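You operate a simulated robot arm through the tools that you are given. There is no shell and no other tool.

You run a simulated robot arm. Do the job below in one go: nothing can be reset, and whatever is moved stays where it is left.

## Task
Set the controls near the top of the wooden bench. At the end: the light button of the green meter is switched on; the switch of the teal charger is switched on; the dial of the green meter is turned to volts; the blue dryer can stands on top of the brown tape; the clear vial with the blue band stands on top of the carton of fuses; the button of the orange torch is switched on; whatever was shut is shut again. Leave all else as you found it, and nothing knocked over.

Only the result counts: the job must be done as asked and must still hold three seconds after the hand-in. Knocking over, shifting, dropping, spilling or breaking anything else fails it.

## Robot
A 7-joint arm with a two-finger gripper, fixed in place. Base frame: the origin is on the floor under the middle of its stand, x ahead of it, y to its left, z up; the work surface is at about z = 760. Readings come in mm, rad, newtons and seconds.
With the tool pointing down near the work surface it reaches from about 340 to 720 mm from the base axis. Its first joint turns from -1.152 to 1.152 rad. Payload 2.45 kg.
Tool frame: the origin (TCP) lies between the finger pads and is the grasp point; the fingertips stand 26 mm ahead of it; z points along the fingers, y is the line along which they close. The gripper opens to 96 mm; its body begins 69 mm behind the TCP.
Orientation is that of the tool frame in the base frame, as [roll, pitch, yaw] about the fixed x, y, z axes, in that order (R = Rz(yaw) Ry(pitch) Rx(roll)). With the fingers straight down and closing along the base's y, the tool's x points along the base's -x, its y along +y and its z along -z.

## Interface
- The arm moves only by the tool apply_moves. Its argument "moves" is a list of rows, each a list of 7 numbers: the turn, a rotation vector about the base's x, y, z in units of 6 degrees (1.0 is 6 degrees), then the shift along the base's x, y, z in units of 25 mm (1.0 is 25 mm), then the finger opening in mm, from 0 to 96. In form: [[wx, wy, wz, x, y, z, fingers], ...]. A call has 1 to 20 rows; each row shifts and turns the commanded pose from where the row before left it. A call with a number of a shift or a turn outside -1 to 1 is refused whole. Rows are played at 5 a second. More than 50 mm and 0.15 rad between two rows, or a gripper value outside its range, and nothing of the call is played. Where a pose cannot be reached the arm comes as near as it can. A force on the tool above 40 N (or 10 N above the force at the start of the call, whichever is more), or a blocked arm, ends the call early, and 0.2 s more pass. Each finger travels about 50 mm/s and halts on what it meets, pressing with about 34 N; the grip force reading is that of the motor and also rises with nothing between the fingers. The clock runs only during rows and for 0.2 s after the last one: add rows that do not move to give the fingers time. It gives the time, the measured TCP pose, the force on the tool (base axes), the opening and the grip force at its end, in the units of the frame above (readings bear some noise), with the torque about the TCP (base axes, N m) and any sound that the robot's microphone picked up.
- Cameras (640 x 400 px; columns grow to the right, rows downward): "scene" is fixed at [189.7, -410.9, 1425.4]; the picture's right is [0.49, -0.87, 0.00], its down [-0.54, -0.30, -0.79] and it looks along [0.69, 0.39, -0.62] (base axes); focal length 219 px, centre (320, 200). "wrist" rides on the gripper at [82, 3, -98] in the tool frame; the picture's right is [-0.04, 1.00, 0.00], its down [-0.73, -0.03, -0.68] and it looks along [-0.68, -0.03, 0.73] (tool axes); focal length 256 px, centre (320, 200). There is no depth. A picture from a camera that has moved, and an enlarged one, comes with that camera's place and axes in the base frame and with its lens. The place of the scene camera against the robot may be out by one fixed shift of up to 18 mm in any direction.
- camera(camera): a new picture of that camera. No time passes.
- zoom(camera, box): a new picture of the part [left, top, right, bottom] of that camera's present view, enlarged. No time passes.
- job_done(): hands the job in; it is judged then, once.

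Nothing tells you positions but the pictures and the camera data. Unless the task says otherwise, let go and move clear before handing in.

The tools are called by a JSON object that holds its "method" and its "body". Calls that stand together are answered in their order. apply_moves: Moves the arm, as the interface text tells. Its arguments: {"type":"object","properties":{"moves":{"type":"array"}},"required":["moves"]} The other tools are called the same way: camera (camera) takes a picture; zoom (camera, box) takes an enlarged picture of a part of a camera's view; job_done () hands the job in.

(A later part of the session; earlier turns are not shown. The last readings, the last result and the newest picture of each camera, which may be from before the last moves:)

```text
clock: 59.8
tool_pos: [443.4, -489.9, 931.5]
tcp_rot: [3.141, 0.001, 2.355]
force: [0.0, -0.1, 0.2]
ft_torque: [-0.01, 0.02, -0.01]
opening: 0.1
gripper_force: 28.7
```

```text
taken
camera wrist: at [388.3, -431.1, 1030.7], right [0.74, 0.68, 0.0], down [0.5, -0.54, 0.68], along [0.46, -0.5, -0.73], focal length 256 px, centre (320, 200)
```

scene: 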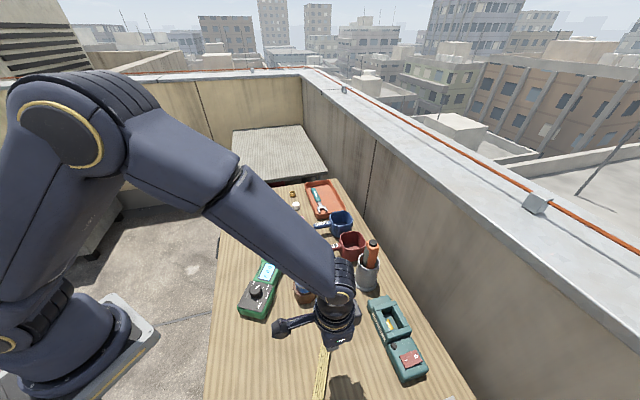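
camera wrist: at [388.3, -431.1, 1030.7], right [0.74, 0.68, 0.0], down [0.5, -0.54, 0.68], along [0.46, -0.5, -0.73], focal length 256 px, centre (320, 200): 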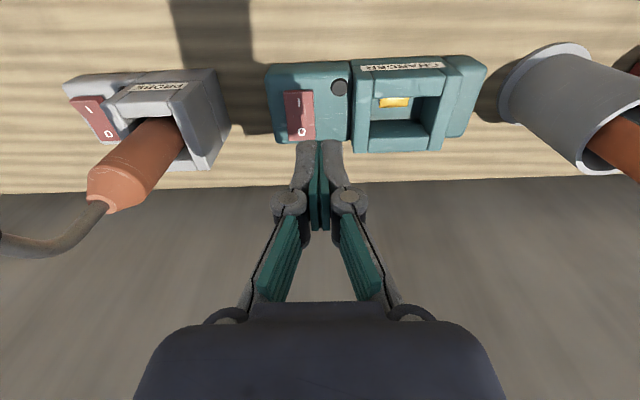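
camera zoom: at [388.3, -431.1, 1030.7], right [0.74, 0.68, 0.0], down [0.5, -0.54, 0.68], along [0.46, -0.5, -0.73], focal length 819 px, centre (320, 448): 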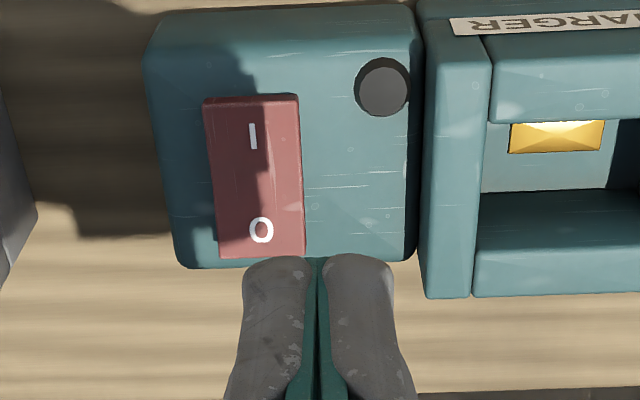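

Compared to before, the near end-face has vanished and the far O end is now raised, so the rocker has tipped to I. To make sure it's fully home I'll press once more close to the I end.

{"method": "apply_moves", "body": {"moves": [[0, 0, 0, -0.22, -0.3, -0.9, 0], [0, 0, 0, -0.22, -0.3, -0.9, 0], [0, 0, 0, 0, 0, -0.9, 0], [0, 0, 0, 0, 0, -0.9, 0], [0, 0, 0, 0, 0, -0.2, 0], [0, 0, 0, 0, 0, -0.06, 0], [0, 0, 0, 0, 0, 0, 0]]}}

{"method": "zoom", "body": {"camera": "wrist", "box": [220, 60, 420, 185]}}

```text
clock: 61.4
tool_pos: [431.9, -504.4, 839.1]
tcp_rot: [-3.141, 0.0, 2.355]
force: [0.0, -0.6, 0.0]
ft_torque: [0.03, -0.02, -0.02]
opening: 0.0
gripper_force: 28.4
```

```text
3.20 times, centred on (320, 122) of wrist
camera zoom: at [377.3, -445.8, 936.6], right [0.74, 0.68, 0.0], down [0.5, -0.54, 0.68], along [0.46, -0.5, -0.73], focal length 819 px, centre (320, 448)
```

zoom: 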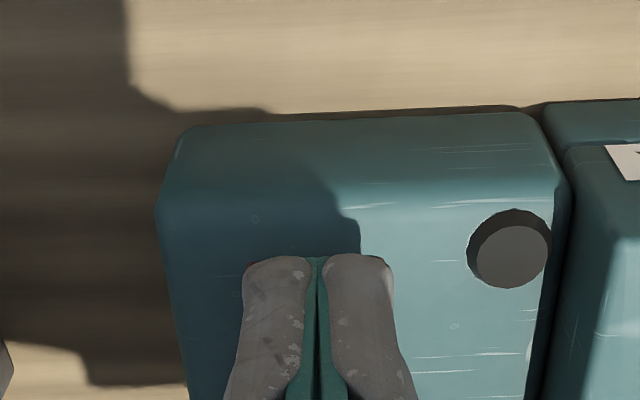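

I'm over the I end now. I'll lower further in small steps.

{"method": "apply_moves", "body": {"moves": [[0, 0, 0, 0, 0, -0.06, 0], [0, 0, 0, 0, 0, -0.06, 0], [0, 0, 0, 0, 0, -0.06, 0], [0, 0, 0, 0, 0, 0, 0]]}}

```text
clock: 62.4
tool_pos: [432.6, -505.8, 834.6]
tcp_rot: [-3.141, -0.001, 2.355]
force: [-2.0, 2.4, 7.2]
ft_torque: [0.01, -0.01, 0.02]
opening: 5.9
gripper_force: 28.8
```

{"method": "apply_moves", "body": {"moves": [[0, 0, 0, 0, 0, -0.04, 0], [0, 0, 0, 0, 0, -0.03, 0], [0, 0, 0, 0, 0, 0, 0]]}}

```text
clock: 63.2
tool_pos: [432.3, -504.6, 833.0]
tcp_rot: [-3.141, 0.005, 2.354]
force: [-5.1, 8.9, 33.2]
ft_torque: [-0.02, -0.16, 0.06]
opening: 6.0
gripper_force: 28.7
```

The rocker is at its hard stop on I. Now I'll rise and move over the cup to look at the torch's end at about (617,-348, 948).

{"method": "apply_moves", "body": {"moves": [[0, 0, 0, 0, 0, 0.5, 0], [0, 0, 0, -0.3, 0.3, 1, 0], [0, 0, 0, 0, 0, 1, 0], [0, 0, 0, 0, 0, 1, 0], [0, 0, 0, 0, 0, 1, 0], [0, 0, 0, 0, 0, 1, 0], [0, 0, 0, 0, 0, 1, 0], [0, 0, 0, 0, 0, 1, 0], [0, 0, 0, 0, 0, 0.5, 0], [0, 0, 0, 1, 0.9, 0, 0], [0, 0, 0, 1, 0.9, 0, 0], [0, 0, 0, 1, 0.9, 0, 0], [0, 0, 0, 1, 0.9, 0, 0], [0, 0, 0, 1, 0.9, 0, 0], [0, 0, 0, 1, 0.9, 0, 0], [0, 0, 0, 1, 0.5, 0, 0], [0, 0, 0, 0, 0, 0, 0]]}}

{"method": "camera", "body": {"camera": "wrist"}}

{"method": "zoom", "body": {"camera": "wrist", "box": [220, 60, 420, 185]}}

{"method": "zoom", "body": {"camera": "scene", "box": [320, 280, 480, 380]}}

```text
clock: 66.8
tool_pos: [597.9, -349.6, 1030.8]
tcp_rot: [3.141, -0.001, 2.357]
force: [-0.2, -0.3, 0.7]
ft_torque: [-0.05, 0.0, 0.01]
opening: 0.1
gripper_force: 28.1
```

```text
taken
camera wrist: at [544.4, -291.0, 1128.7], right [0.74, 0.68, 0.0], down [0.5, -0.54, 0.68], along [0.46, -0.5, -0.73], focal length 256 px, centre (320, 200)
```

wrist: 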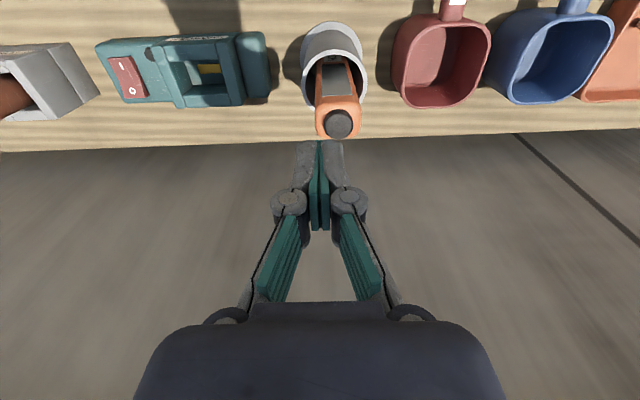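

```text
3.20 times, centred on (320, 122) of wrist
camera zoom: at [544.4, -291.0, 1128.7], right [0.74, 0.68, 0.0], down [0.5, -0.54, 0.68], along [0.46, -0.5, -0.73], focal length 819 px, centre (320, 448)
```

zoom: 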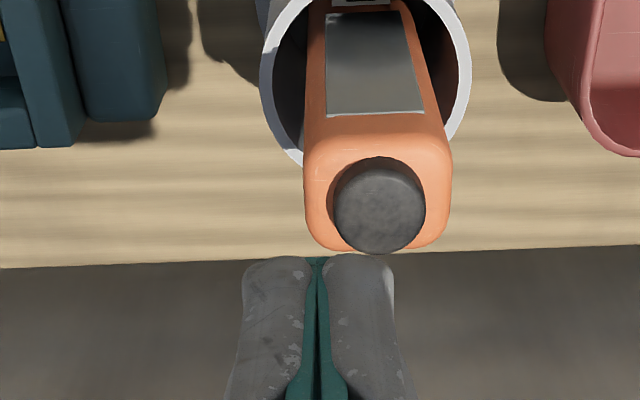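

```text
4.00 times, centred on (400, 330) of scene
camera zoom: at [189.8, -410.9, 1425.5], right [0.49, -0.87, 0.0], down [-0.54, -0.3, -0.79], along [0.69, 0.39, -0.62], focal length 875 px, centre (0, -320)
```

zoom: 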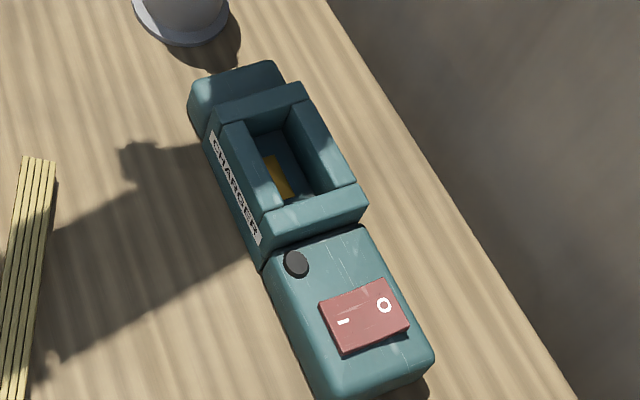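

I can see the black cap from above, plus a grey plate with something at its lower end. I'll zoom in on that.

{"method": "zoom", "body": {"camera": "wrist", "box": [280, 10, 400, 85]}}

{"method": "zoom", "body": {"camera": "scene", "box": [335, 225, 395, 300]}}

```text
5.33 times, centred on (340, 48) of wrist
camera zoom: at [544.4, -291.0, 1128.7], right [0.74, 0.68, 0.0], down [0.5, -0.54, 0.68], along [0.46, -0.5, -0.73], focal length 1365 px, centre (213, 1013)
```

zoom: 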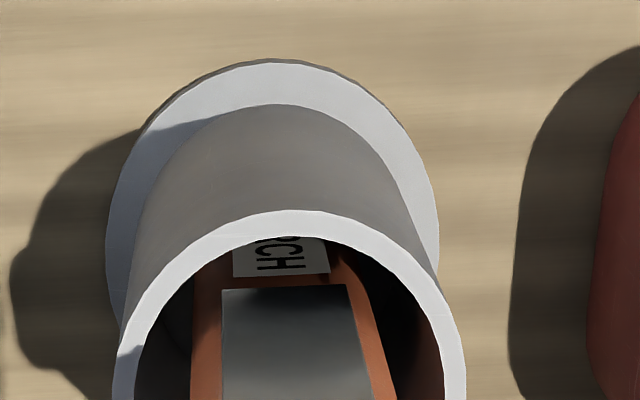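

```text
5.33 times, centred on (365, 262) of scene
camera zoom: at [189.8, -410.9, 1425.5], right [0.49, -0.87, 0.0], down [-0.54, -0.3, -0.79], along [0.69, 0.39, -0.62], focal length 1167 px, centre (80, -133)
```

zoom: 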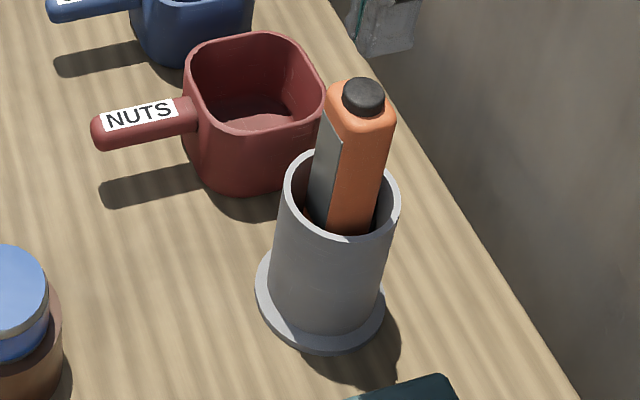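

The plate's label ends in "…RCH", so this is the torch and the black cap is its button. I'll centre the closed fingertips over it and descend to just above.

{"method": "apply_moves", "body": {"moves": [[0, 0, 0, 0.354, 0.04, -0.4, 0], [0, 0, 0, 0.354, 0.04, -0.4, 0], [0, 0, 0, 0, 0, -0.4, 0], [0, 0, 0, 0, 0, -0.4, 0], [0, 0, 0, 0, 0, 0, 0], [0, 0, 0, 0, 0, 0, 0]]}}

{"method": "zoom", "body": {"camera": "wrist", "box": [220, 60, 420, 185]}}

{"method": "zoom", "body": {"camera": "scene", "box": [335, 215, 395, 290]}}

```text
clock: 68.2
tool_pos: [616.5, -347.5, 990.5]
tcp_rot: [3.141, 0.001, 2.354]
force: [0.1, -0.1, 0.0]
ft_torque: [0.04, -0.02, 0.0]
opening: 0.1
gripper_force: 28.0
```

```text
3.20 times, centred on (320, 122) of wrist
camera zoom: at [561.9, -288.4, 1089.4], right [0.74, 0.68, 0.0], down [0.5, -0.54, 0.68], along [0.46, -0.5, -0.73], focal length 819 px, centre (320, 448)
```

zoom: 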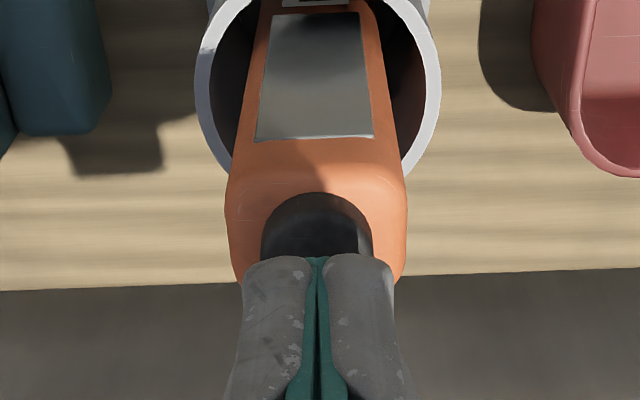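

```text
5.33 times, centred on (365, 252) of scene
camera zoom: at [189.7, -410.9, 1425.4], right [0.49, -0.87, 0.0], down [-0.54, -0.3, -0.79], along [0.69, 0.39, -0.62], focal length 1167 px, centre (80, -80)
```

zoom: 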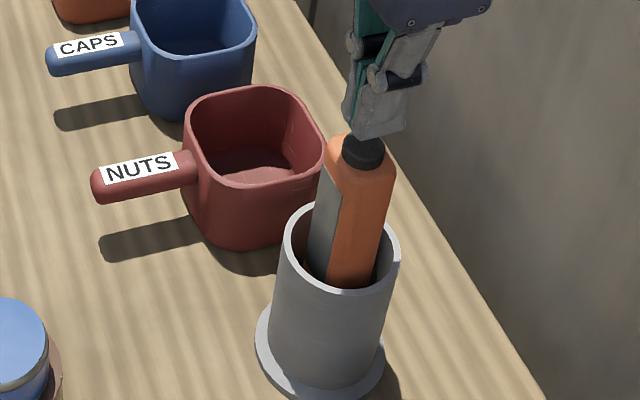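

Well centred. Now I'll press the torch button in small steps.

{"method": "apply_moves", "body": {"moves": [[0, 0, 0, 0, 0, -0.3, 0], [0, 0, 0, 0, 0, -0.26, 0], [0, 0, 0, 0, 0, -0.06, 0], [0, 0, 0, 0, 0, -0.06, 0], [0, 0, 0, 0, 0, 0, 0]]}}

{"method": "zoom", "body": {"camera": "wrist", "box": [220, 60, 420, 185]}}

```text
clock: 69.4
tool_pos: [616.9, -347.6, 973.8]
tcp_rot: [3.14, -0.001, 2.354]
force: [-0.2, 0.9, 1.2]
ft_torque: [0.01, 0.02, 0.02]
opening: 6.0
gripper_force: 28.7
heard: click
```

```text
3.20 times, centred on (320, 122) of wrist
camera zoom: at [562.8, -289.4, 1072.3], right [0.74, 0.68, 0.0], down [0.5, -0.54, 0.68], along [0.46, -0.5, -0.73], focal length 819 px, centre (320, 448)
```

zoom: 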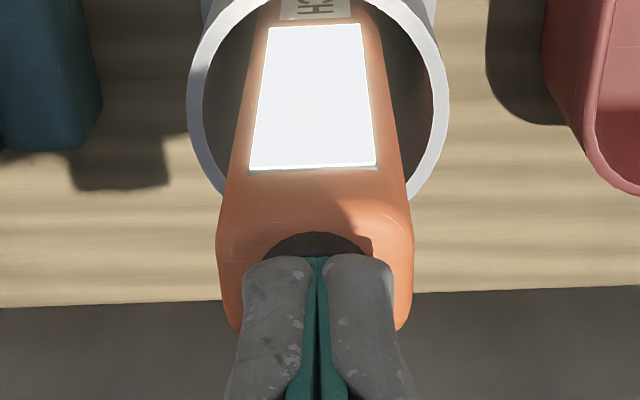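

The torch lit up with a click. I'll lift straight off and check the torch stays on, then re-inspect the charger rocker.

{"method": "apply_moves", "body": {"moves": [[0, 0, 0, 0, 0, 0.4, 0], [0, 0, 0, 0, 0, 1, 0], [0, 0, 0, 0, 0, 1, 0], [0, 0, 0, -1, 0, 0.2, 0], [0, 0, 0, -1, 0, 0, 0], [0, 0, 0, -1, -0.5, 0, 0], [0, 0, 0, -1, -0.5, 0, 0], [0, 0, 0, -1, -0.5, 0, 0], [0, 0, 0, -0.5, -0.5, 0, 0], [0, 0, 0, 0, 0, 0, 0]]}}

{"method": "camera", "body": {"camera": "wrist"}}

{"method": "zoom", "body": {"camera": "scene", "box": [320, 215, 440, 390]}}

```text
clock: 71.6
tool_pos: [529.7, -436.0, 1052.6]
tcp_rot: [-3.141, -0.002, 2.354]
force: [-0.6, -0.7, 0.5]
ft_torque: [0.01, 0.02, -0.01]
opening: 0.3
gripper_force: 28.8
out of reach, approached as far as the arm can: row 3, 4, 5, 6, 7, 8
```

```text
taken
camera wrist: at [473.9, -378.0, 1152.2], right [0.74, 0.68, 0.0], down [0.5, -0.54, 0.68], along [0.46, -0.5, -0.73], focal length 256 px, centre (320, 200)
```

wrist: 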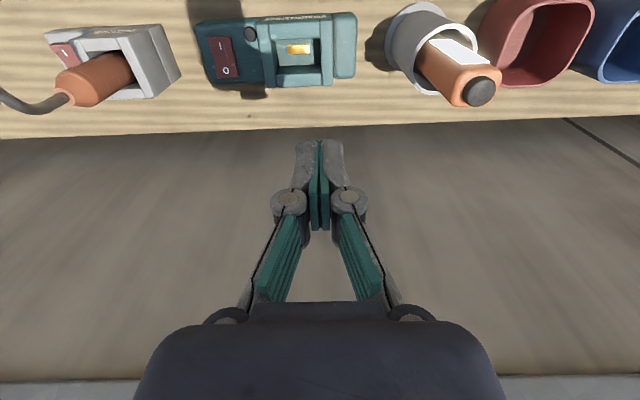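

```text
2.29 times, centred on (380, 302) of scene
camera zoom: at [189.7, -410.9, 1425.4], right [0.49, -0.87, 0.0], down [-0.54, -0.3, -0.79], along [0.69, 0.39, -0.62], focal length 500 px, centre (183, -34)
```

zoom: 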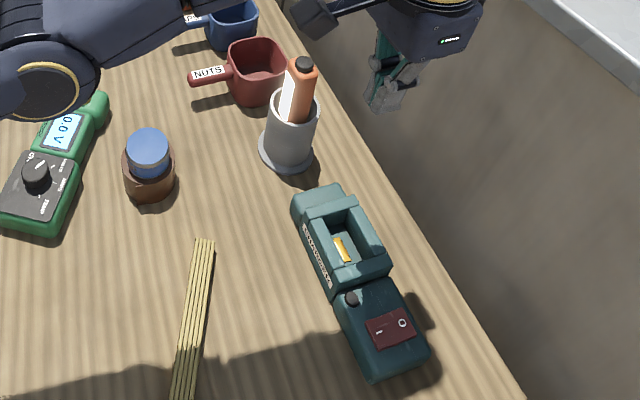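

The torch is still lit. Let me zoom in on the charger and the neighbouring probe station's rocker to compare positions.

{"method": "zoom", "body": {"camera": "wrist", "box": [180, 0, 340, 100]}}

{"method": "zoom", "body": {"camera": "wrist", "box": [30, 10, 190, 110]}}

{"method": "zoom", "body": {"camera": "scene", "box": [385, 340, 435, 380]}}

```text
4.00 times, centred on (260, 50) of wrist
camera zoom: at [473.9, -378.0, 1152.2], right [0.74, 0.68, 0.0], down [0.5, -0.54, 0.68], along [0.46, -0.5, -0.73], focal length 1024 px, centre (560, 800)
```

zoom: 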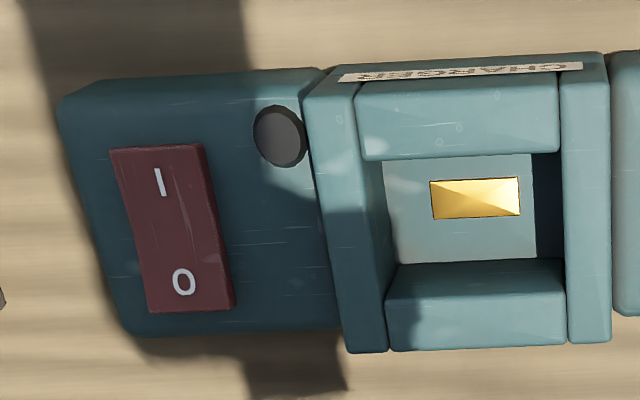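

```text
4.00 times, centred on (110, 60) of wrist
camera zoom: at [473.9, -378.0, 1152.2], right [0.74, 0.68, 0.0], down [0.5, -0.54, 0.68], along [0.46, -0.5, -0.73], focal length 1024 px, centre (1160, 760)
```

zoom: 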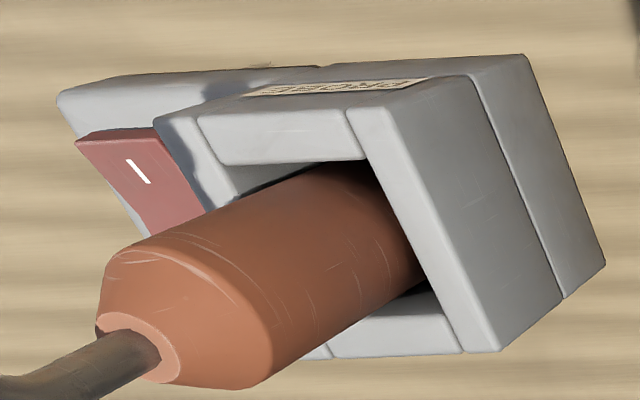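

```text
10.00 times, centred on (410, 360) of scene
camera zoom: at [189.7, -410.9, 1425.4], right [0.49, -0.87, 0.0], down [-0.54, -0.3, -0.79], along [0.69, 0.39, -0.62], focal length 2189 px, centre (-580, -1400)
```

zoom: 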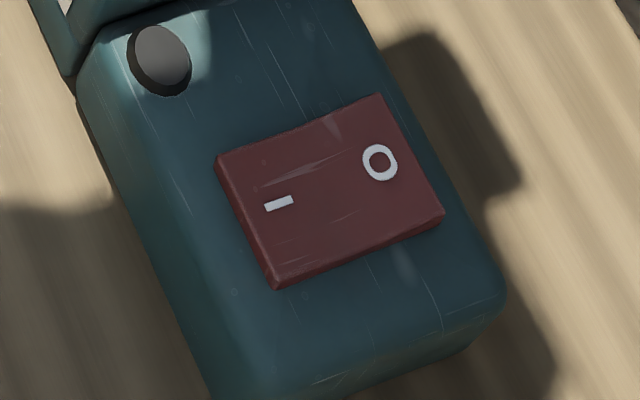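

I want to see the rocker's profile at the same oblique angle as the probe's rocker. I'll move so the charger appears toward the left of the view.

{"method": "apply_moves", "body": {"moves": [[0, 0, 0, 0.8, 0.95, -0.2, 0], [0, 0, 0, 0.8, 0.95, -0.2, 0], [0, 0, 0, 0.8, 0.95, -0.2, 0], [0, 0, 0, 0, 0, 0, 0]]}}

{"method": "zoom", "body": {"camera": "wrist", "box": [90, 20, 210, 120]}}

{"method": "camera", "body": {"camera": "wrist"}}

```text
clock: 72.6
tool_pos: [592.0, -370.1, 1037.5]
tcp_rot: [-3.141, -0.002, 2.354]
force: [-0.2, 0.4, -0.5]
ft_torque: [-0.04, -0.01, -0.01]
opening: 0.0
gripper_force: 29.1
out of reach, approached as far as the arm can: row 1, 2
```

```text
4.00 times, centred on (150, 70) of wrist
camera zoom: at [538.0, -311.3, 1136.3], right [0.74, 0.68, 0.0], down [0.5, -0.54, 0.68], along [0.46, -0.5, -0.74], focal length 1024 px, centre (1000, 720)
```

zoom: 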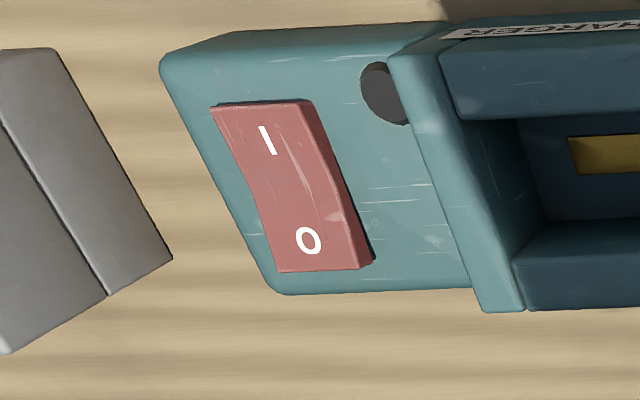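

```text
taken
camera wrist: at [538.0, -311.3, 1136.3], right [0.74, 0.68, 0.0], down [0.5, -0.54, 0.68], along [0.46, -0.5, -0.74], focal length 256 px, centre (320, 200)
```

wrist: 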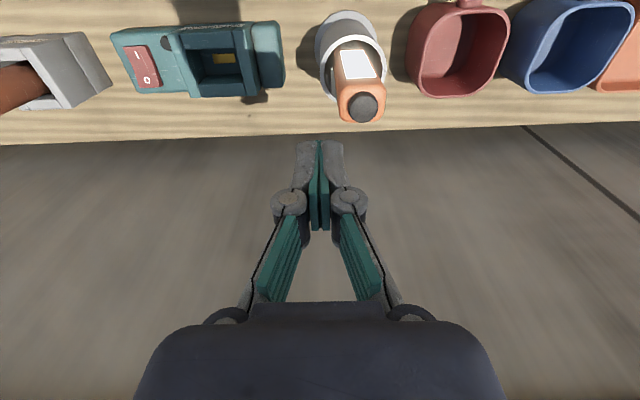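

The O end is now clearly raised and the I end is down, opposite to the probe's rocker, so the charger is on. Now for the vial: I'll move above it (≈580,13) with a −30° yaw for a close look.

{"method": "apply_moves", "body": {"moves": [[0, 0, 0, -0.3, 1, 0, 0], [0, 0, 0, -0.3, 1, 0, 0], [0, 0, 0, -0.2, 1, 0, 0], [0, 0, 0.2, 0, 1, -0.3, 0], [0, 0, 0.2, 0, 1, -0.3, 0], [0, 0, 0.2, 0, 1, -0.4, 0], [0, 0, 0.2, 0, 1, -0.4, 20], [0, 0, 0.2, 0, 1, -0.4, 40], [0, 0, 0.3, 0, 1, -0.5, 60], [0, 0, 0.3, 0, 1, -0.5, 60], [0, 0, 0.3, 0, 1, -0.5, 60], [0, 0, 0.3, 0, 1, -0.5, 60], [0, 0, 0.3, 0, 1, -0.5, 60], [0, 0, 0, 0.3, 1, -0.5, 60], [0, 0, 0, 0.3, 1, -0.3, 60], [0, 0, 0, 0, 0.3, 0, 60], [0, 0, 0, 0, 0, 0, 60], [0, 0, 0, 0, 0, 0, 60]]}}

{"method": "camera", "body": {"camera": "wrist"}}

{"method": "zoom", "body": {"camera": "wrist", "box": [220, 60, 420, 185]}}

{"method": "camera", "body": {"camera": "scene"}}

```text
clock: 76.4
tool_pos: [728.1, -59.6, 943.2]
tcp_rot: [3.141, 0.001, 2.615]
force: [-0.3, -0.5, 0.5]
ft_torque: [-0.01, 0.01, 0.02]
opening: 59.9
gripper_force: 0.1
out of reach, approached as far as the arm can: row 1, 2, 3, 4, 5, 6, 7, 8, 9, 10, 11, 12, 13, 15
```

```text
taken
camera wrist: at [659.2, -17.1, 1042.0], right [0.54, 0.84, 0.0], down [0.62, -0.39, 0.68], along [0.57, -0.36, -0.73], focal length 256 px, centre (320, 200)
```

wrist: 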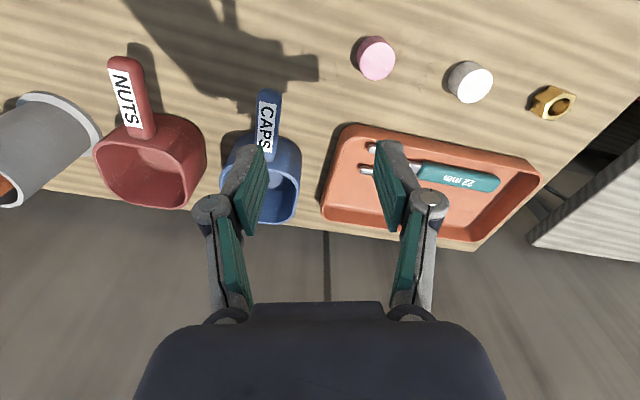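

```text
3.20 times, centred on (320, 122) of wrist
camera zoom: at [659.2, -17.1, 1042.0], right [0.54, 0.84, 0.0], down [0.62, -0.39, 0.68], along [0.57, -0.36, -0.73], focal length 819 px, centre (320, 448)
```

zoom: 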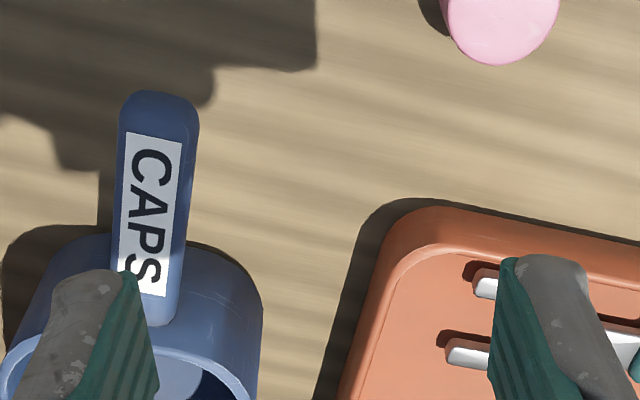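

```text
taken
```

scene: 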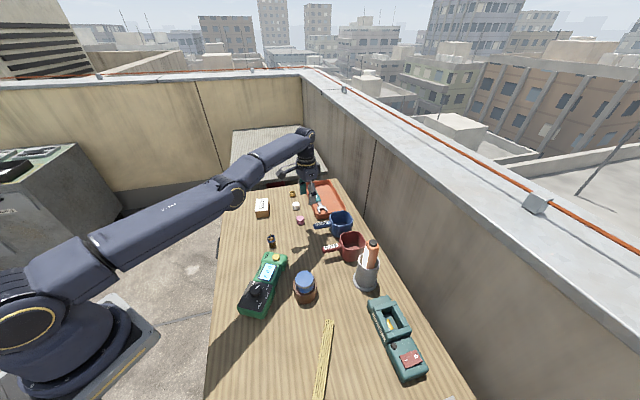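

The arm was at full stretch and got carried outward to (728,-60), but nothing was touched. I'll bring it back in over the vial and check the torch and mugs.

{"method": "apply_moves", "body": {"moves": [[0, 0, 0, -0.9, 0.3, 0, 60], [0, 0, 0, -0.95, 0.5, -0.3, 60], [0, 0, 0, -1, 0.5, -0.3, 60], [0, 0, 0, -1, 0.5, -0.3, 60], [0, 0, 0, -1, 0.5, -0.3, 60], [0, 0, 0, -1, 0.6, -0.3, 60], [0, 0, 0, 0, 0, 0, 60]]}}

{"method": "camera", "body": {"camera": "wrist"}}

{"method": "zoom", "body": {"camera": "wrist", "box": [220, 60, 420, 185]}}

{"method": "zoom", "body": {"camera": "scene", "box": [300, 190, 440, 300]}}

```text
clock: 78.0
tool_pos: [730.9, 5.5, 909.2]
tcp_rot: [-3.142, -0.002, 2.616]
force: [0.9, 0.4, 0.4]
ft_torque: [0.01, 0.03, -0.03]
opening: 60.2
gripper_force: 0.0
out of reach, approached as far as the arm can: row 1, 2, 3, 4, 5, 6
```

```text
taken
camera wrist: at [662.4, 47.6, 1007.0], right [0.54, 0.84, 0.0], down [0.62, -0.39, 0.68], along [0.57, -0.36, -0.74], focal length 256 px, centre (320, 200)
```

wrist: 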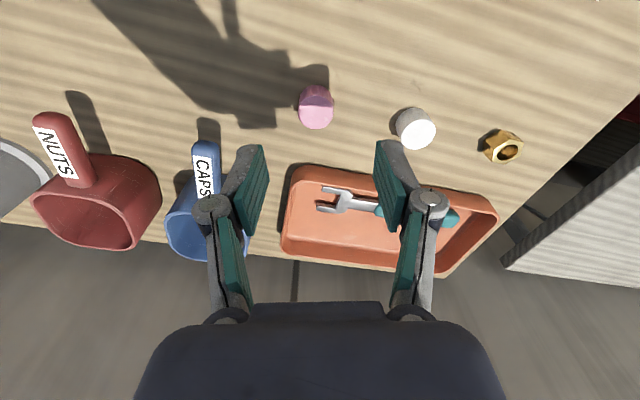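

```text
3.20 times, centred on (320, 122) of wrist
camera zoom: at [662.4, 47.6, 1007.0], right [0.54, 0.84, 0.0], down [0.62, -0.39, 0.68], along [0.57, -0.36, -0.74], focal length 819 px, centre (320, 448)
```

zoom: 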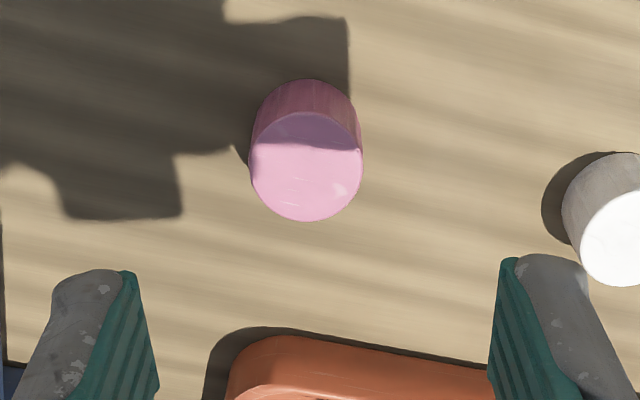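

```text
3.64 times, centred on (370, 245) of scene
camera zoom: at [189.7, -410.9, 1425.5], right [0.49, -0.87, 0.0], down [-0.54, -0.3, -0.79], along [0.69, 0.39, -0.62], focal length 796 px, centre (138, 36)
```

zoom: 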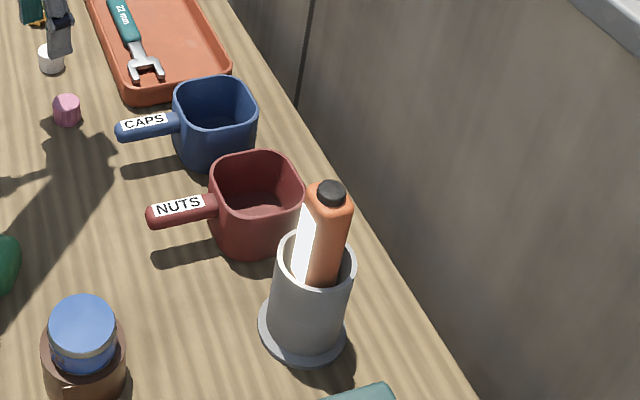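

The arm appears stuck near a straight-elbow stretch; everything on the bench is still in place. I'll command small pure inward moves to let the elbow bend again.

{"method": "apply_moves", "body": {"moves": [[0, 0, 0, -0.5, 0, 0, 60], [0, 0, 0, -0.5, 0, 0, 60], [0, 0, 0, -0.5, 0, 0, 60], [0, 0, 0, -0.5, 0, 0, 60], [0, 0, 0, 0, 0, 0, 60]]}}

{"method": "camera", "body": {"camera": "scene"}}

```text
clock: 79.2
tool_pos: [730.8, 4.9, 909.0]
tcp_rot: [3.14, -0.003, 2.616]
force: [0.1, 0.4, -0.6]
ft_torque: [0.02, 0.05, 0.01]
opening: 60.0
gripper_force: 0.0
out of reach, approached as far as the arm can: row 1, 2, 3, 4
```

```text
taken
```

scene: 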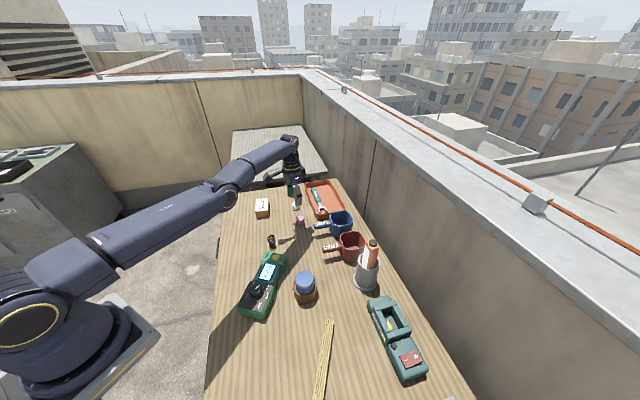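

The elbow is straight, so a pure inward move can't act. Lowering a little toward shoulder height should give slack and let the elbow bend; clearances below look fine (tip stays above 830).

{"method": "apply_moves", "body": {"moves": [[0, 0, 0, 0, 0, -0.4, 60], [0, 0, 0, 0, 0, -0.4, 60], [0, 0, 0, 0, 0, -0.4, 60], [0, 0, 0, 0, 0, 0, 60]]}}

{"method": "camera", "body": {"camera": "wrist"}}

```text
clock: 80.2
tool_pos: [730.0, 4.7, 877.9]
tcp_rot: [-3.14, 0.001, 2.616]
force: [-0.8, -0.1, -0.9]
ft_torque: [-0.03, 0.01, 0.02]
opening: 59.9
gripper_force: 0.1
```

```text
taken
camera wrist: at [661.6, 47.3, 976.8], right [0.54, 0.84, 0.0], down [0.62, -0.39, 0.68], along [0.57, -0.36, -0.73], focal length 256 px, centre (320, 200)
```

wrist: 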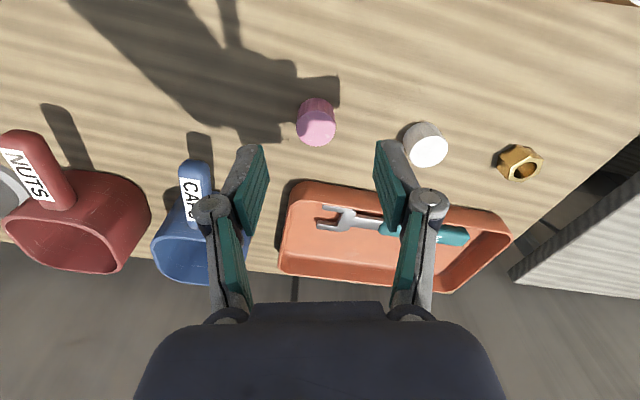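

That worked without being flagged. Now I'll try small inward moves.

{"method": "apply_moves", "body": {"moves": [[0, 0, 0, -0.2, 0, 0, 60], [0, 0, 0, -0.3, 0, 0, 60], [0, 0, 0, -0.4, 0, 0, 60], [0, 0, 0, -0.6, 0, 0.1, 60], [0, 0, 0, -0.8, 0, 0.1, 60], [0, 0, 0, 0, 0, 0, 60]]}}

```text
clock: 81.6
tool_pos: [730.1, 4.6, 878.6]
tcp_rot: [3.141, 0.001, 2.618]
force: [-0.9, -0.3, 0.5]
ft_torque: [0.01, -0.01, 0.04]
opening: 60.0
gripper_force: 0.0
out of reach, approached as far as the arm can: row 1, 2, 3, 4, 5
```

The scene picture suggests the elbow has flipped to the underside (over-extended). To get back I need to go out to straight first and then bend it the proper way, so I'll test small outward moves.

{"method": "apply_moves", "body": {"moves": [[0, 0, 0, 0.2, 0, 0, 60], [0, 0, 0, 0.2, 0, 0, 60], [0, 0, 0, 0.2, 0, 0, 60], [0, 0, 0, 0, 0, 0, 60]]}}

{"method": "zoom", "body": {"camera": "scene", "box": [0, 120, 320, 320]}}

```text
clock: 82.6
tool_pos: [730.5, 3.3, 879.4]
tcp_rot: [3.141, -0.001, 2.615]
force: [0.0, 0.0, 0.1]
ft_torque: [0.01, 0.01, 0.0]
opening: 60.2
gripper_force: 0.0
out of reach, approached as far as the arm can: row 1, 2, 3
```

```text
2.00 times, centred on (160, 220) of scene
camera zoom: at [189.7, -410.9, 1425.4], right [0.49, -0.87, 0.0], down [-0.54, -0.3, -0.79], along [0.69, 0.39, -0.62], focal length 438 px, centre (640, 160)
```

zoom: 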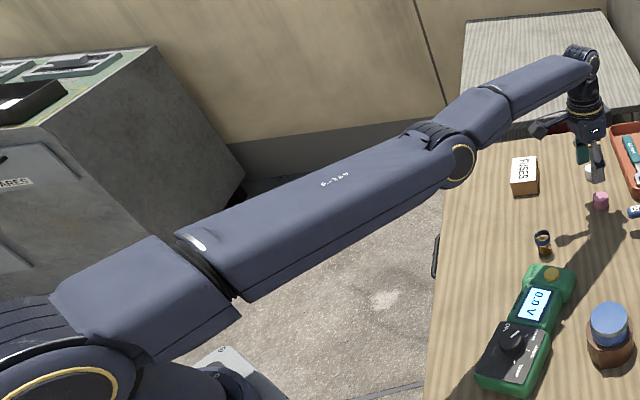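

Neither direction along the arm responds, so it's the straight-arm singularity. I'll combine downward with slight inward motion, staying above everything (tip ≥ 815).

{"method": "apply_moves", "body": {"moves": [[0, 0, 0, -0.1, 0, -0.5, 60], [0, 0, 0, -0.2, 0, -0.4, 60], [0, 0, 0, -0.3, 0, -0.3, 60], [0, 0, 0, 0, 0, 0, 60]]}}

```text
clock: 83.6
tool_pos: [726.2, 2.0, 846.6]
tcp_rot: [-3.14, -0.004, 2.619]
force: [-0.7, -0.6, 0.2]
ft_torque: [0.0, 0.01, 0.01]
opening: 60.2
gripper_force: 0.0
out of reach, approached as far as the arm can: row 2, 3
```

Row 1 worked but not the rest. I'll rise a bit first and then use bigger combined down-and-inward steps, which should force the elbow to flex the right way.

{"method": "apply_moves", "body": {"moves": [[0, 0, 0, 0, 0, 1, 60], [0, 0, 0, 0, 0, 1, 60], [0, 0, 0, 0, 0, 1, 60], [0, 0, 0, -1, 0, -1, 60], [0, 0, 0, -1, 0, -1, 60], [0, 0, 0, 0, 0, 0, 60]]}}

```text
clock: 85.0
tool_pos: [729.7, 4.7, 872.2]
tcp_rot: [3.141, -0.002, 2.618]
force: [-0.3, 0.1, 0.3]
ft_torque: [0.02, -0.02, 0.01]
opening: 59.8
gripper_force: 0.1
out of reach, approached as far as the arm can: row 1, 4, 5
```

Pure translations don't flex the elbow, but a pitch rotation does: tilting the tool inward while moving the TCP inward should bend the elbow the proper way. I'll try that in four small rows.

{"method": "apply_moves", "body": {"moves": [[0, 1, 0, -1, 0, 0, 60], [0, 1, 0, -1, 0, 0, 60], [0, 1, 0, -1, 0, 0, 60], [0, 1, 0, -1, 0, 0, 60], [0, 0, 0, 0, 0, 0, 60]]}}

{"method": "zoom", "body": {"camera": "scene", "box": [0, 120, 320, 320]}}

```text
clock: 86.2
tool_pos: [638.9, 1.8, 867.9]
tcp_rot: [-2.92, -0.361, 2.577]
force: [-0.2, -0.6, 0.6]
ft_torque: [0.0, -0.02, -0.04]
opening: 59.9
gripper_force: 0.1
out of reach, approached as far as the arm can: row 2, 3
```

```text
2.00 times, centred on (160, 220) of scene
camera zoom: at [189.7, -410.9, 1425.4], right [0.49, -0.87, 0.0], down [-0.54, -0.3, -0.79], along [0.69, 0.39, -0.62], focal length 438 px, centre (640, 160)
```

zoom: 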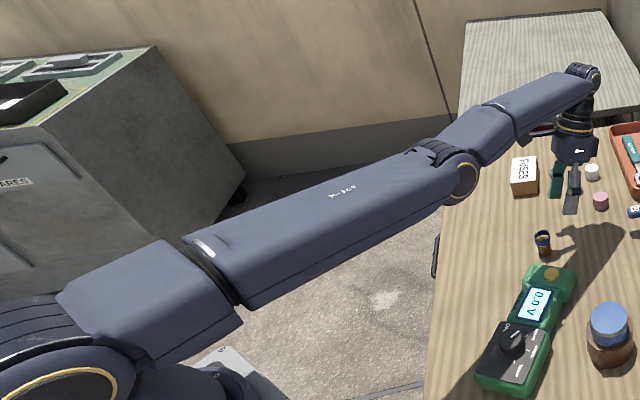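

The TCP came inward and the last row wasn't flagged, so the elbow is bending. I'll move inward a little more and watch which way the elbow goes.

{"method": "apply_moves", "body": {"moves": [[0, 0, 0, -0.6, 0, 0, 60], [0, 0, 0, -0.6, 0, 0, 60], [0, 0, 0, 0, 0, 0, 60]]}}

{"method": "zoom", "body": {"camera": "scene", "box": [0, 120, 320, 320]}}

```text
clock: 87.0
tool_pos: [640.2, 1.3, 868.2]
tcp_rot: [-2.923, -0.361, 2.577]
force: [0.1, -0.3, 0.2]
ft_torque: [-0.01, -0.03, -0.01]
opening: 60.1
gripper_force: 0.1
out of reach, approached as far as the arm can: row 1, 2
```

```text
2.00 times, centred on (160, 220) of scene
camera zoom: at [189.7, -410.9, 1425.4], right [0.49, -0.87, 0.0], down [-0.54, -0.3, -0.79], along [0.69, 0.39, -0.62], focal length 438 px, centre (640, 160)
```

zoom: 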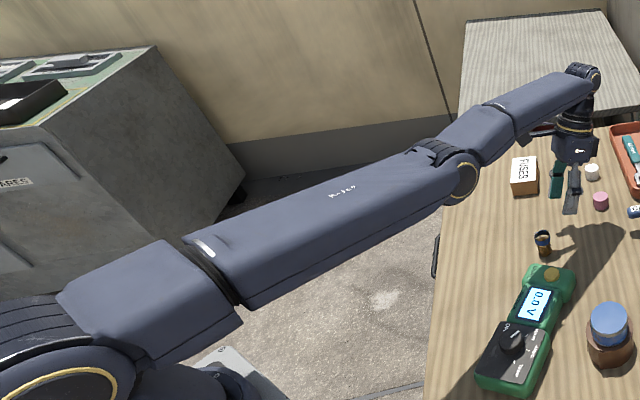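

Still stuck, so I need more flex from rotation. I'll tilt further inward while moving the TCP inward and slightly up (so the wrist itself also comes inward), then re-test.

{"method": "apply_moves", "body": {"moves": [[0, 1, 0, -1, 0, 0.3, 60], [0, 1, 0, -1, 0, 0.3, 60], [0, 1, 0, -1, 0, 0.4, 60], [0, 1, 0, -1, 0, 0.4, 60], [0, 0, 0, 0, 0, 0, 60]]}}

{"method": "zoom", "body": {"camera": "scene", "box": [0, 120, 320, 320]}}

```text
clock: 88.2
tool_pos: [601.5, -5.5, 874.2]
tcp_rot: [-2.796, -0.518, 2.475]
force: [-0.3, 0.0, -0.5]
ft_torque: [-0.01, -0.03, 0.02]
opening: 60.0
gripper_force: 0.1
out of reach, approached as far as the arm can: row 1, 2, 3, 4
```

```text
2.00 times, centred on (160, 220) of scene
camera zoom: at [189.7, -410.9, 1425.4], right [0.49, -0.87, 0.0], down [-0.54, -0.3, -0.79], along [0.69, 0.39, -0.62], focal length 438 px, centre (640, 160)
```

zoom: 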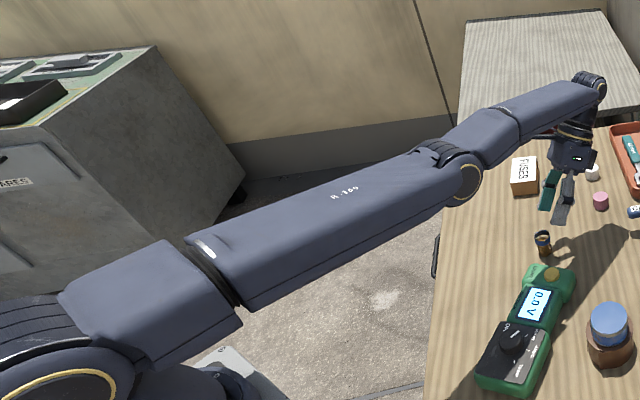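

It's tilted about 35° now but still blocked. I'll look at the whole arm in the scene view to understand its configuration.

{"method": "camera", "body": {"camera": "scene"}}

{"method": "camera", "body": {"camera": "wrist"}}

{"method": "zoom", "body": {"camera": "scene", "box": [190, 130, 330, 230]}}

```text
taken
```

scene: 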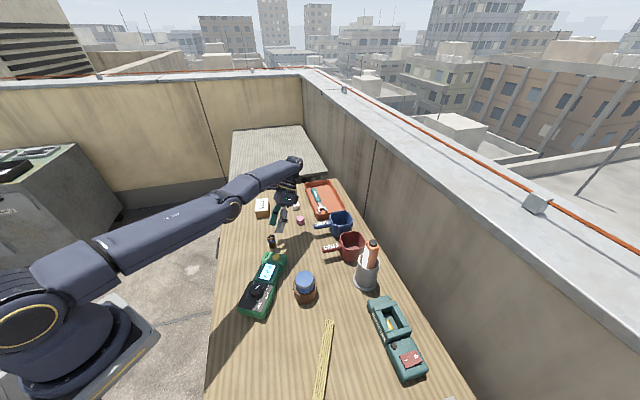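

```text
taken
camera wrist: at [605.2, 37.2, 995.1], right [0.48, 0.82, -0.31], down [0.88, -0.43, 0.2], along [0.03, -0.37, -0.93], focal length 256 px, centre (320, 200)
```

wrist: 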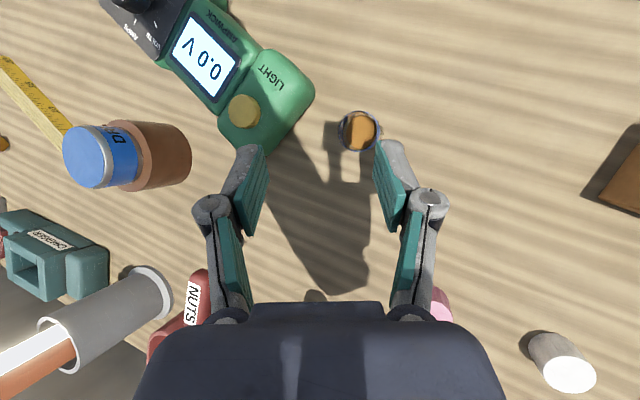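

```text
4.00 times, centred on (260, 180) of scene
camera zoom: at [189.7, -410.9, 1425.4], right [0.49, -0.87, 0.0], down [-0.54, -0.3, -0.79], along [0.69, 0.39, -0.62], focal length 875 px, centre (560, 280)
```

zoom: 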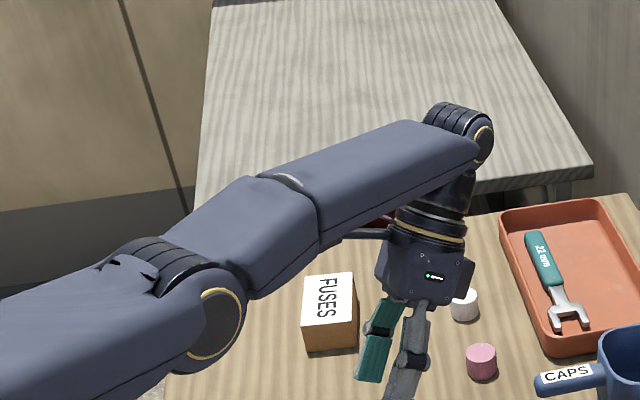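

The arm is essentially straight. I'll rotate the tool back outward with the wrist held in place, then test an inward move, to find which rotation direction frees the elbow.

{"method": "apply_moves", "body": {"moves": [[0, -1, 0, 0.78, 0, -0.45, 60], [0, -1, 0, 0.83, 0, -0.38, 60], [0, -1, 0, 0.87, 0, -0.3, 60], [0, -1, 0, 0.9, 0, -0.2, 60], [0, 0, 0, -0.8, 0, 0, 60], [0, 0, 0, -0.8, 0, 0, 60], [0, 0, 0, 0, 0, 0, 60]]}}

```text
clock: 89.8
tool_pos: [683.2, -8.1, 839.3]
tcp_rot: [-3.053, -0.176, 2.565]
force: [0.0, 0.3, 0.1]
ft_torque: [0.01, 0.01, -0.02]
opening: 60.1
gripper_force: 0.1
out of reach, approached as far as the arm can: row 3, 5, 6
```

Not freed that way. Now the reverse: tilt inward with the wrist held (slightly outward-biased) for four rows, then test inward again.

{"method": "apply_moves", "body": {"moves": [[0, 1, 0, -0.82, 0, 0.22, 60], [0, 1, 0, -0.78, 0, 0.32, 60], [0, 1, 0, -0.75, 0, 0.4, 60], [0, 1, 0, -0.7, 0, 0.49, 60], [0, 0, 0, -0.8, 0, -0.3, 60], [0, 0, 0, -0.8, 0, -0.3, 60], [0, 0, 0, 0, 0, 0, 60]]}}

{"method": "zoom", "body": {"camera": "scene", "box": [0, 120, 320, 320]}}

```text
clock: 91.4
tool_pos: [564.2, -7.9, 862.0]
tcp_rot: [-2.795, -0.516, 2.475]
force: [0.2, 0.0, 0.5]
ft_torque: [0.04, 0.01, 0.0]
opening: 60.1
gripper_force: 0.0
out of reach, approached as far as the arm can: row 3
```

```text
2.00 times, centred on (160, 220) of scene
camera zoom: at [189.7, -410.9, 1425.4], right [0.49, -0.87, 0.0], down [-0.54, -0.3, -0.79], along [0.69, 0.39, -0.62], focal length 438 px, centre (640, 160)
```

zoom: 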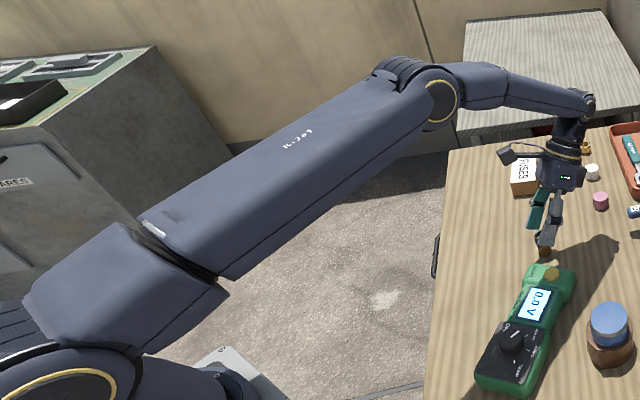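

The elbow has popped back up to the proper configuration. Now I'll rise and level the tool again over the vial area.

{"method": "apply_moves", "body": {"moves": [[0, -1, 0, 0, 0, 0.5, 60], [0, -1, 0, 0, 0, 0.5, 60], [0, -1, 0, 0, 0, 0.4, 60], [0, -1, 0, 0, 0, 0.3, 60], [0, -1, 0, 0, 0, 0.2, 60], [0, -0.85, 0, 0, 0.2, 0, 60], [0, 0, 0, 0, 0.3, 0, 60], [0, 0, 0, 0, 0, 0, 60]]}}

{"method": "camera", "body": {"camera": "wrist"}}

{"method": "zoom", "body": {"camera": "wrist", "box": [220, 60, 420, 185]}}

{"method": "camera", "body": {"camera": "scene"}}

```text
clock: 93.2
tool_pos: [564.6, 5.2, 908.3]
tcp_rot: [3.125, -0.009, 2.574]
force: [-0.2, 0.2, 0.5]
ft_torque: [0.01, 0.0, -0.01]
opening: 59.7
gripper_force: 0.1
```

```text
taken
camera wrist: at [497.3, 48.5, 1008.6], right [0.57, 0.82, 0.02], down [0.6, -0.43, 0.67], along [0.56, -0.37, -0.74], focal length 256 px, centre (320, 200)
```

wrist: 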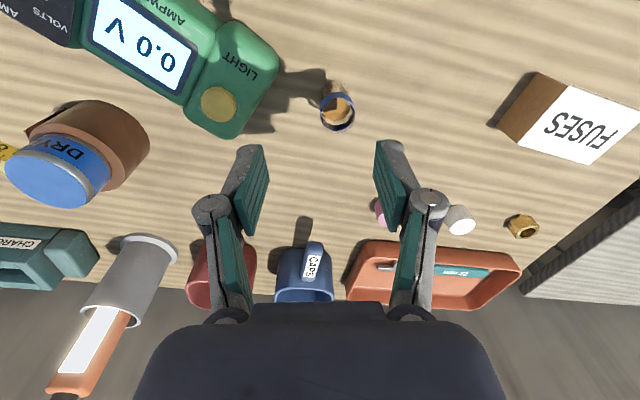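

```text
3.20 times, centred on (320, 122) of wrist
camera zoom: at [497.3, 48.5, 1008.6], right [0.57, 0.82, 0.02], down [0.6, -0.43, 0.67], along [0.56, -0.37, -0.74], focal length 819 px, centre (320, 448)
```

zoom: 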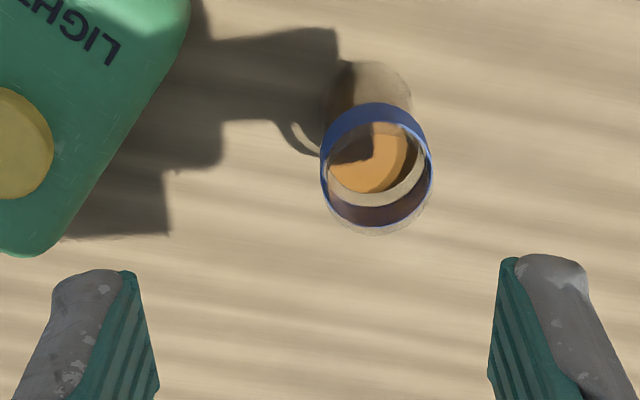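

```text
taken
```

scene: 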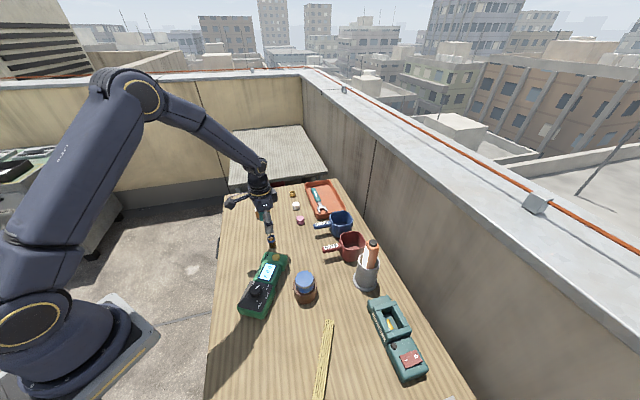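

Arm is back in its normal posture and the bench is undisturbed. To reach the far carton later, I'll grasp the vial with the tool tilted about 24° outward; I'll set that tilt now above the vial.

{"method": "apply_moves", "body": {"moves": [[-0.58, -0.843, 0, 0.157, 0.07, -0.3, 60], [-0.58, -0.843, 0, 0.157, 0.07, -0.4, 60], [-0.58, -0.843, 0, 0.157, 0.07, -0.4, 60], [-0.58, -0.843, 0, 0.157, 0.07, -0.4, 60], [0, 0, 0, 0, 0, 0, 60], [0, 0, 0, 0, 0, 0, 60]]}}

{"method": "camera", "body": {"camera": "wrist"}}

{"method": "zoom", "body": {"camera": "wrist", "box": [220, 60, 420, 185]}}

{"method": "zoom", "body": {"camera": "scene", "box": [210, 180, 330, 280]}}

```text
clock: 94.6
tool_pos: [578.4, 12.7, 870.4]
tcp_rot: [3.139, 0.417, 2.578]
force: [-0.3, -0.4, 0.7]
ft_torque: [-0.02, 0.02, 0.01]
opening: 60.0
gripper_force: 0.0
```

```text
taken
camera wrist: at [483.8, 74.9, 927.7], right [0.56, 0.83, 0.02], down [0.32, -0.24, 0.92], along [0.76, -0.51, -0.4], focal length 256 px, centre (320, 200)
```

wrist: 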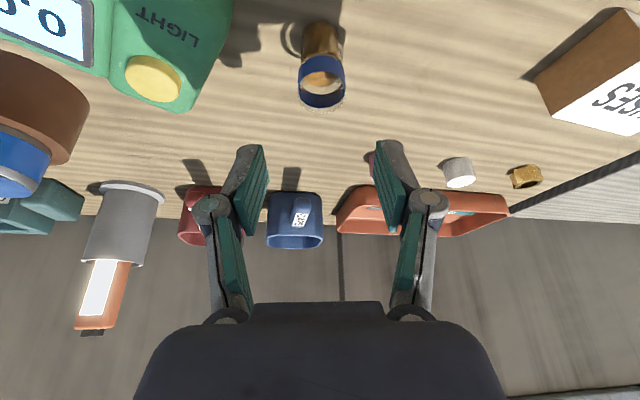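

```text
3.20 times, centred on (320, 122) of wrist
camera zoom: at [483.8, 74.9, 927.7], right [0.56, 0.83, 0.02], down [0.32, -0.24, 0.92], along [0.76, -0.51, -0.4], focal length 819 px, centre (320, 448)
```

zoom: 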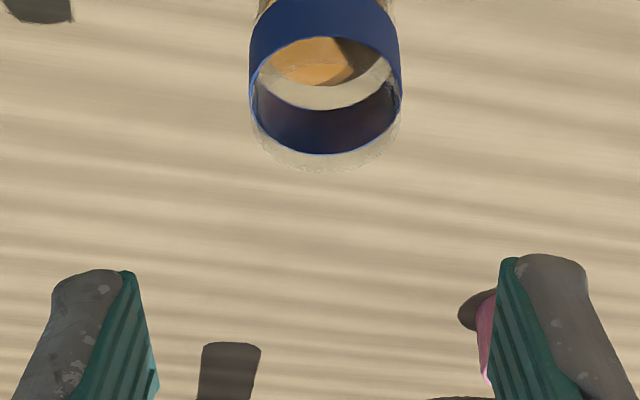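

```text
4.00 times, centred on (270, 230) of scene
camera zoom: at [189.7, -410.9, 1425.4], right [0.49, -0.87, 0.0], down [-0.54, -0.3, -0.79], along [0.69, 0.39, -0.62], focal length 875 px, centre (520, 80)
```

zoom: 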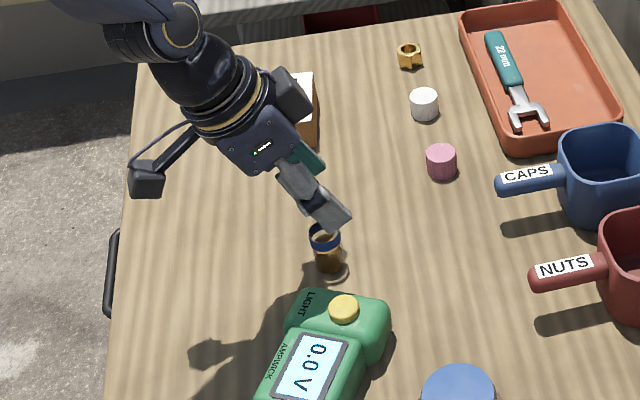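

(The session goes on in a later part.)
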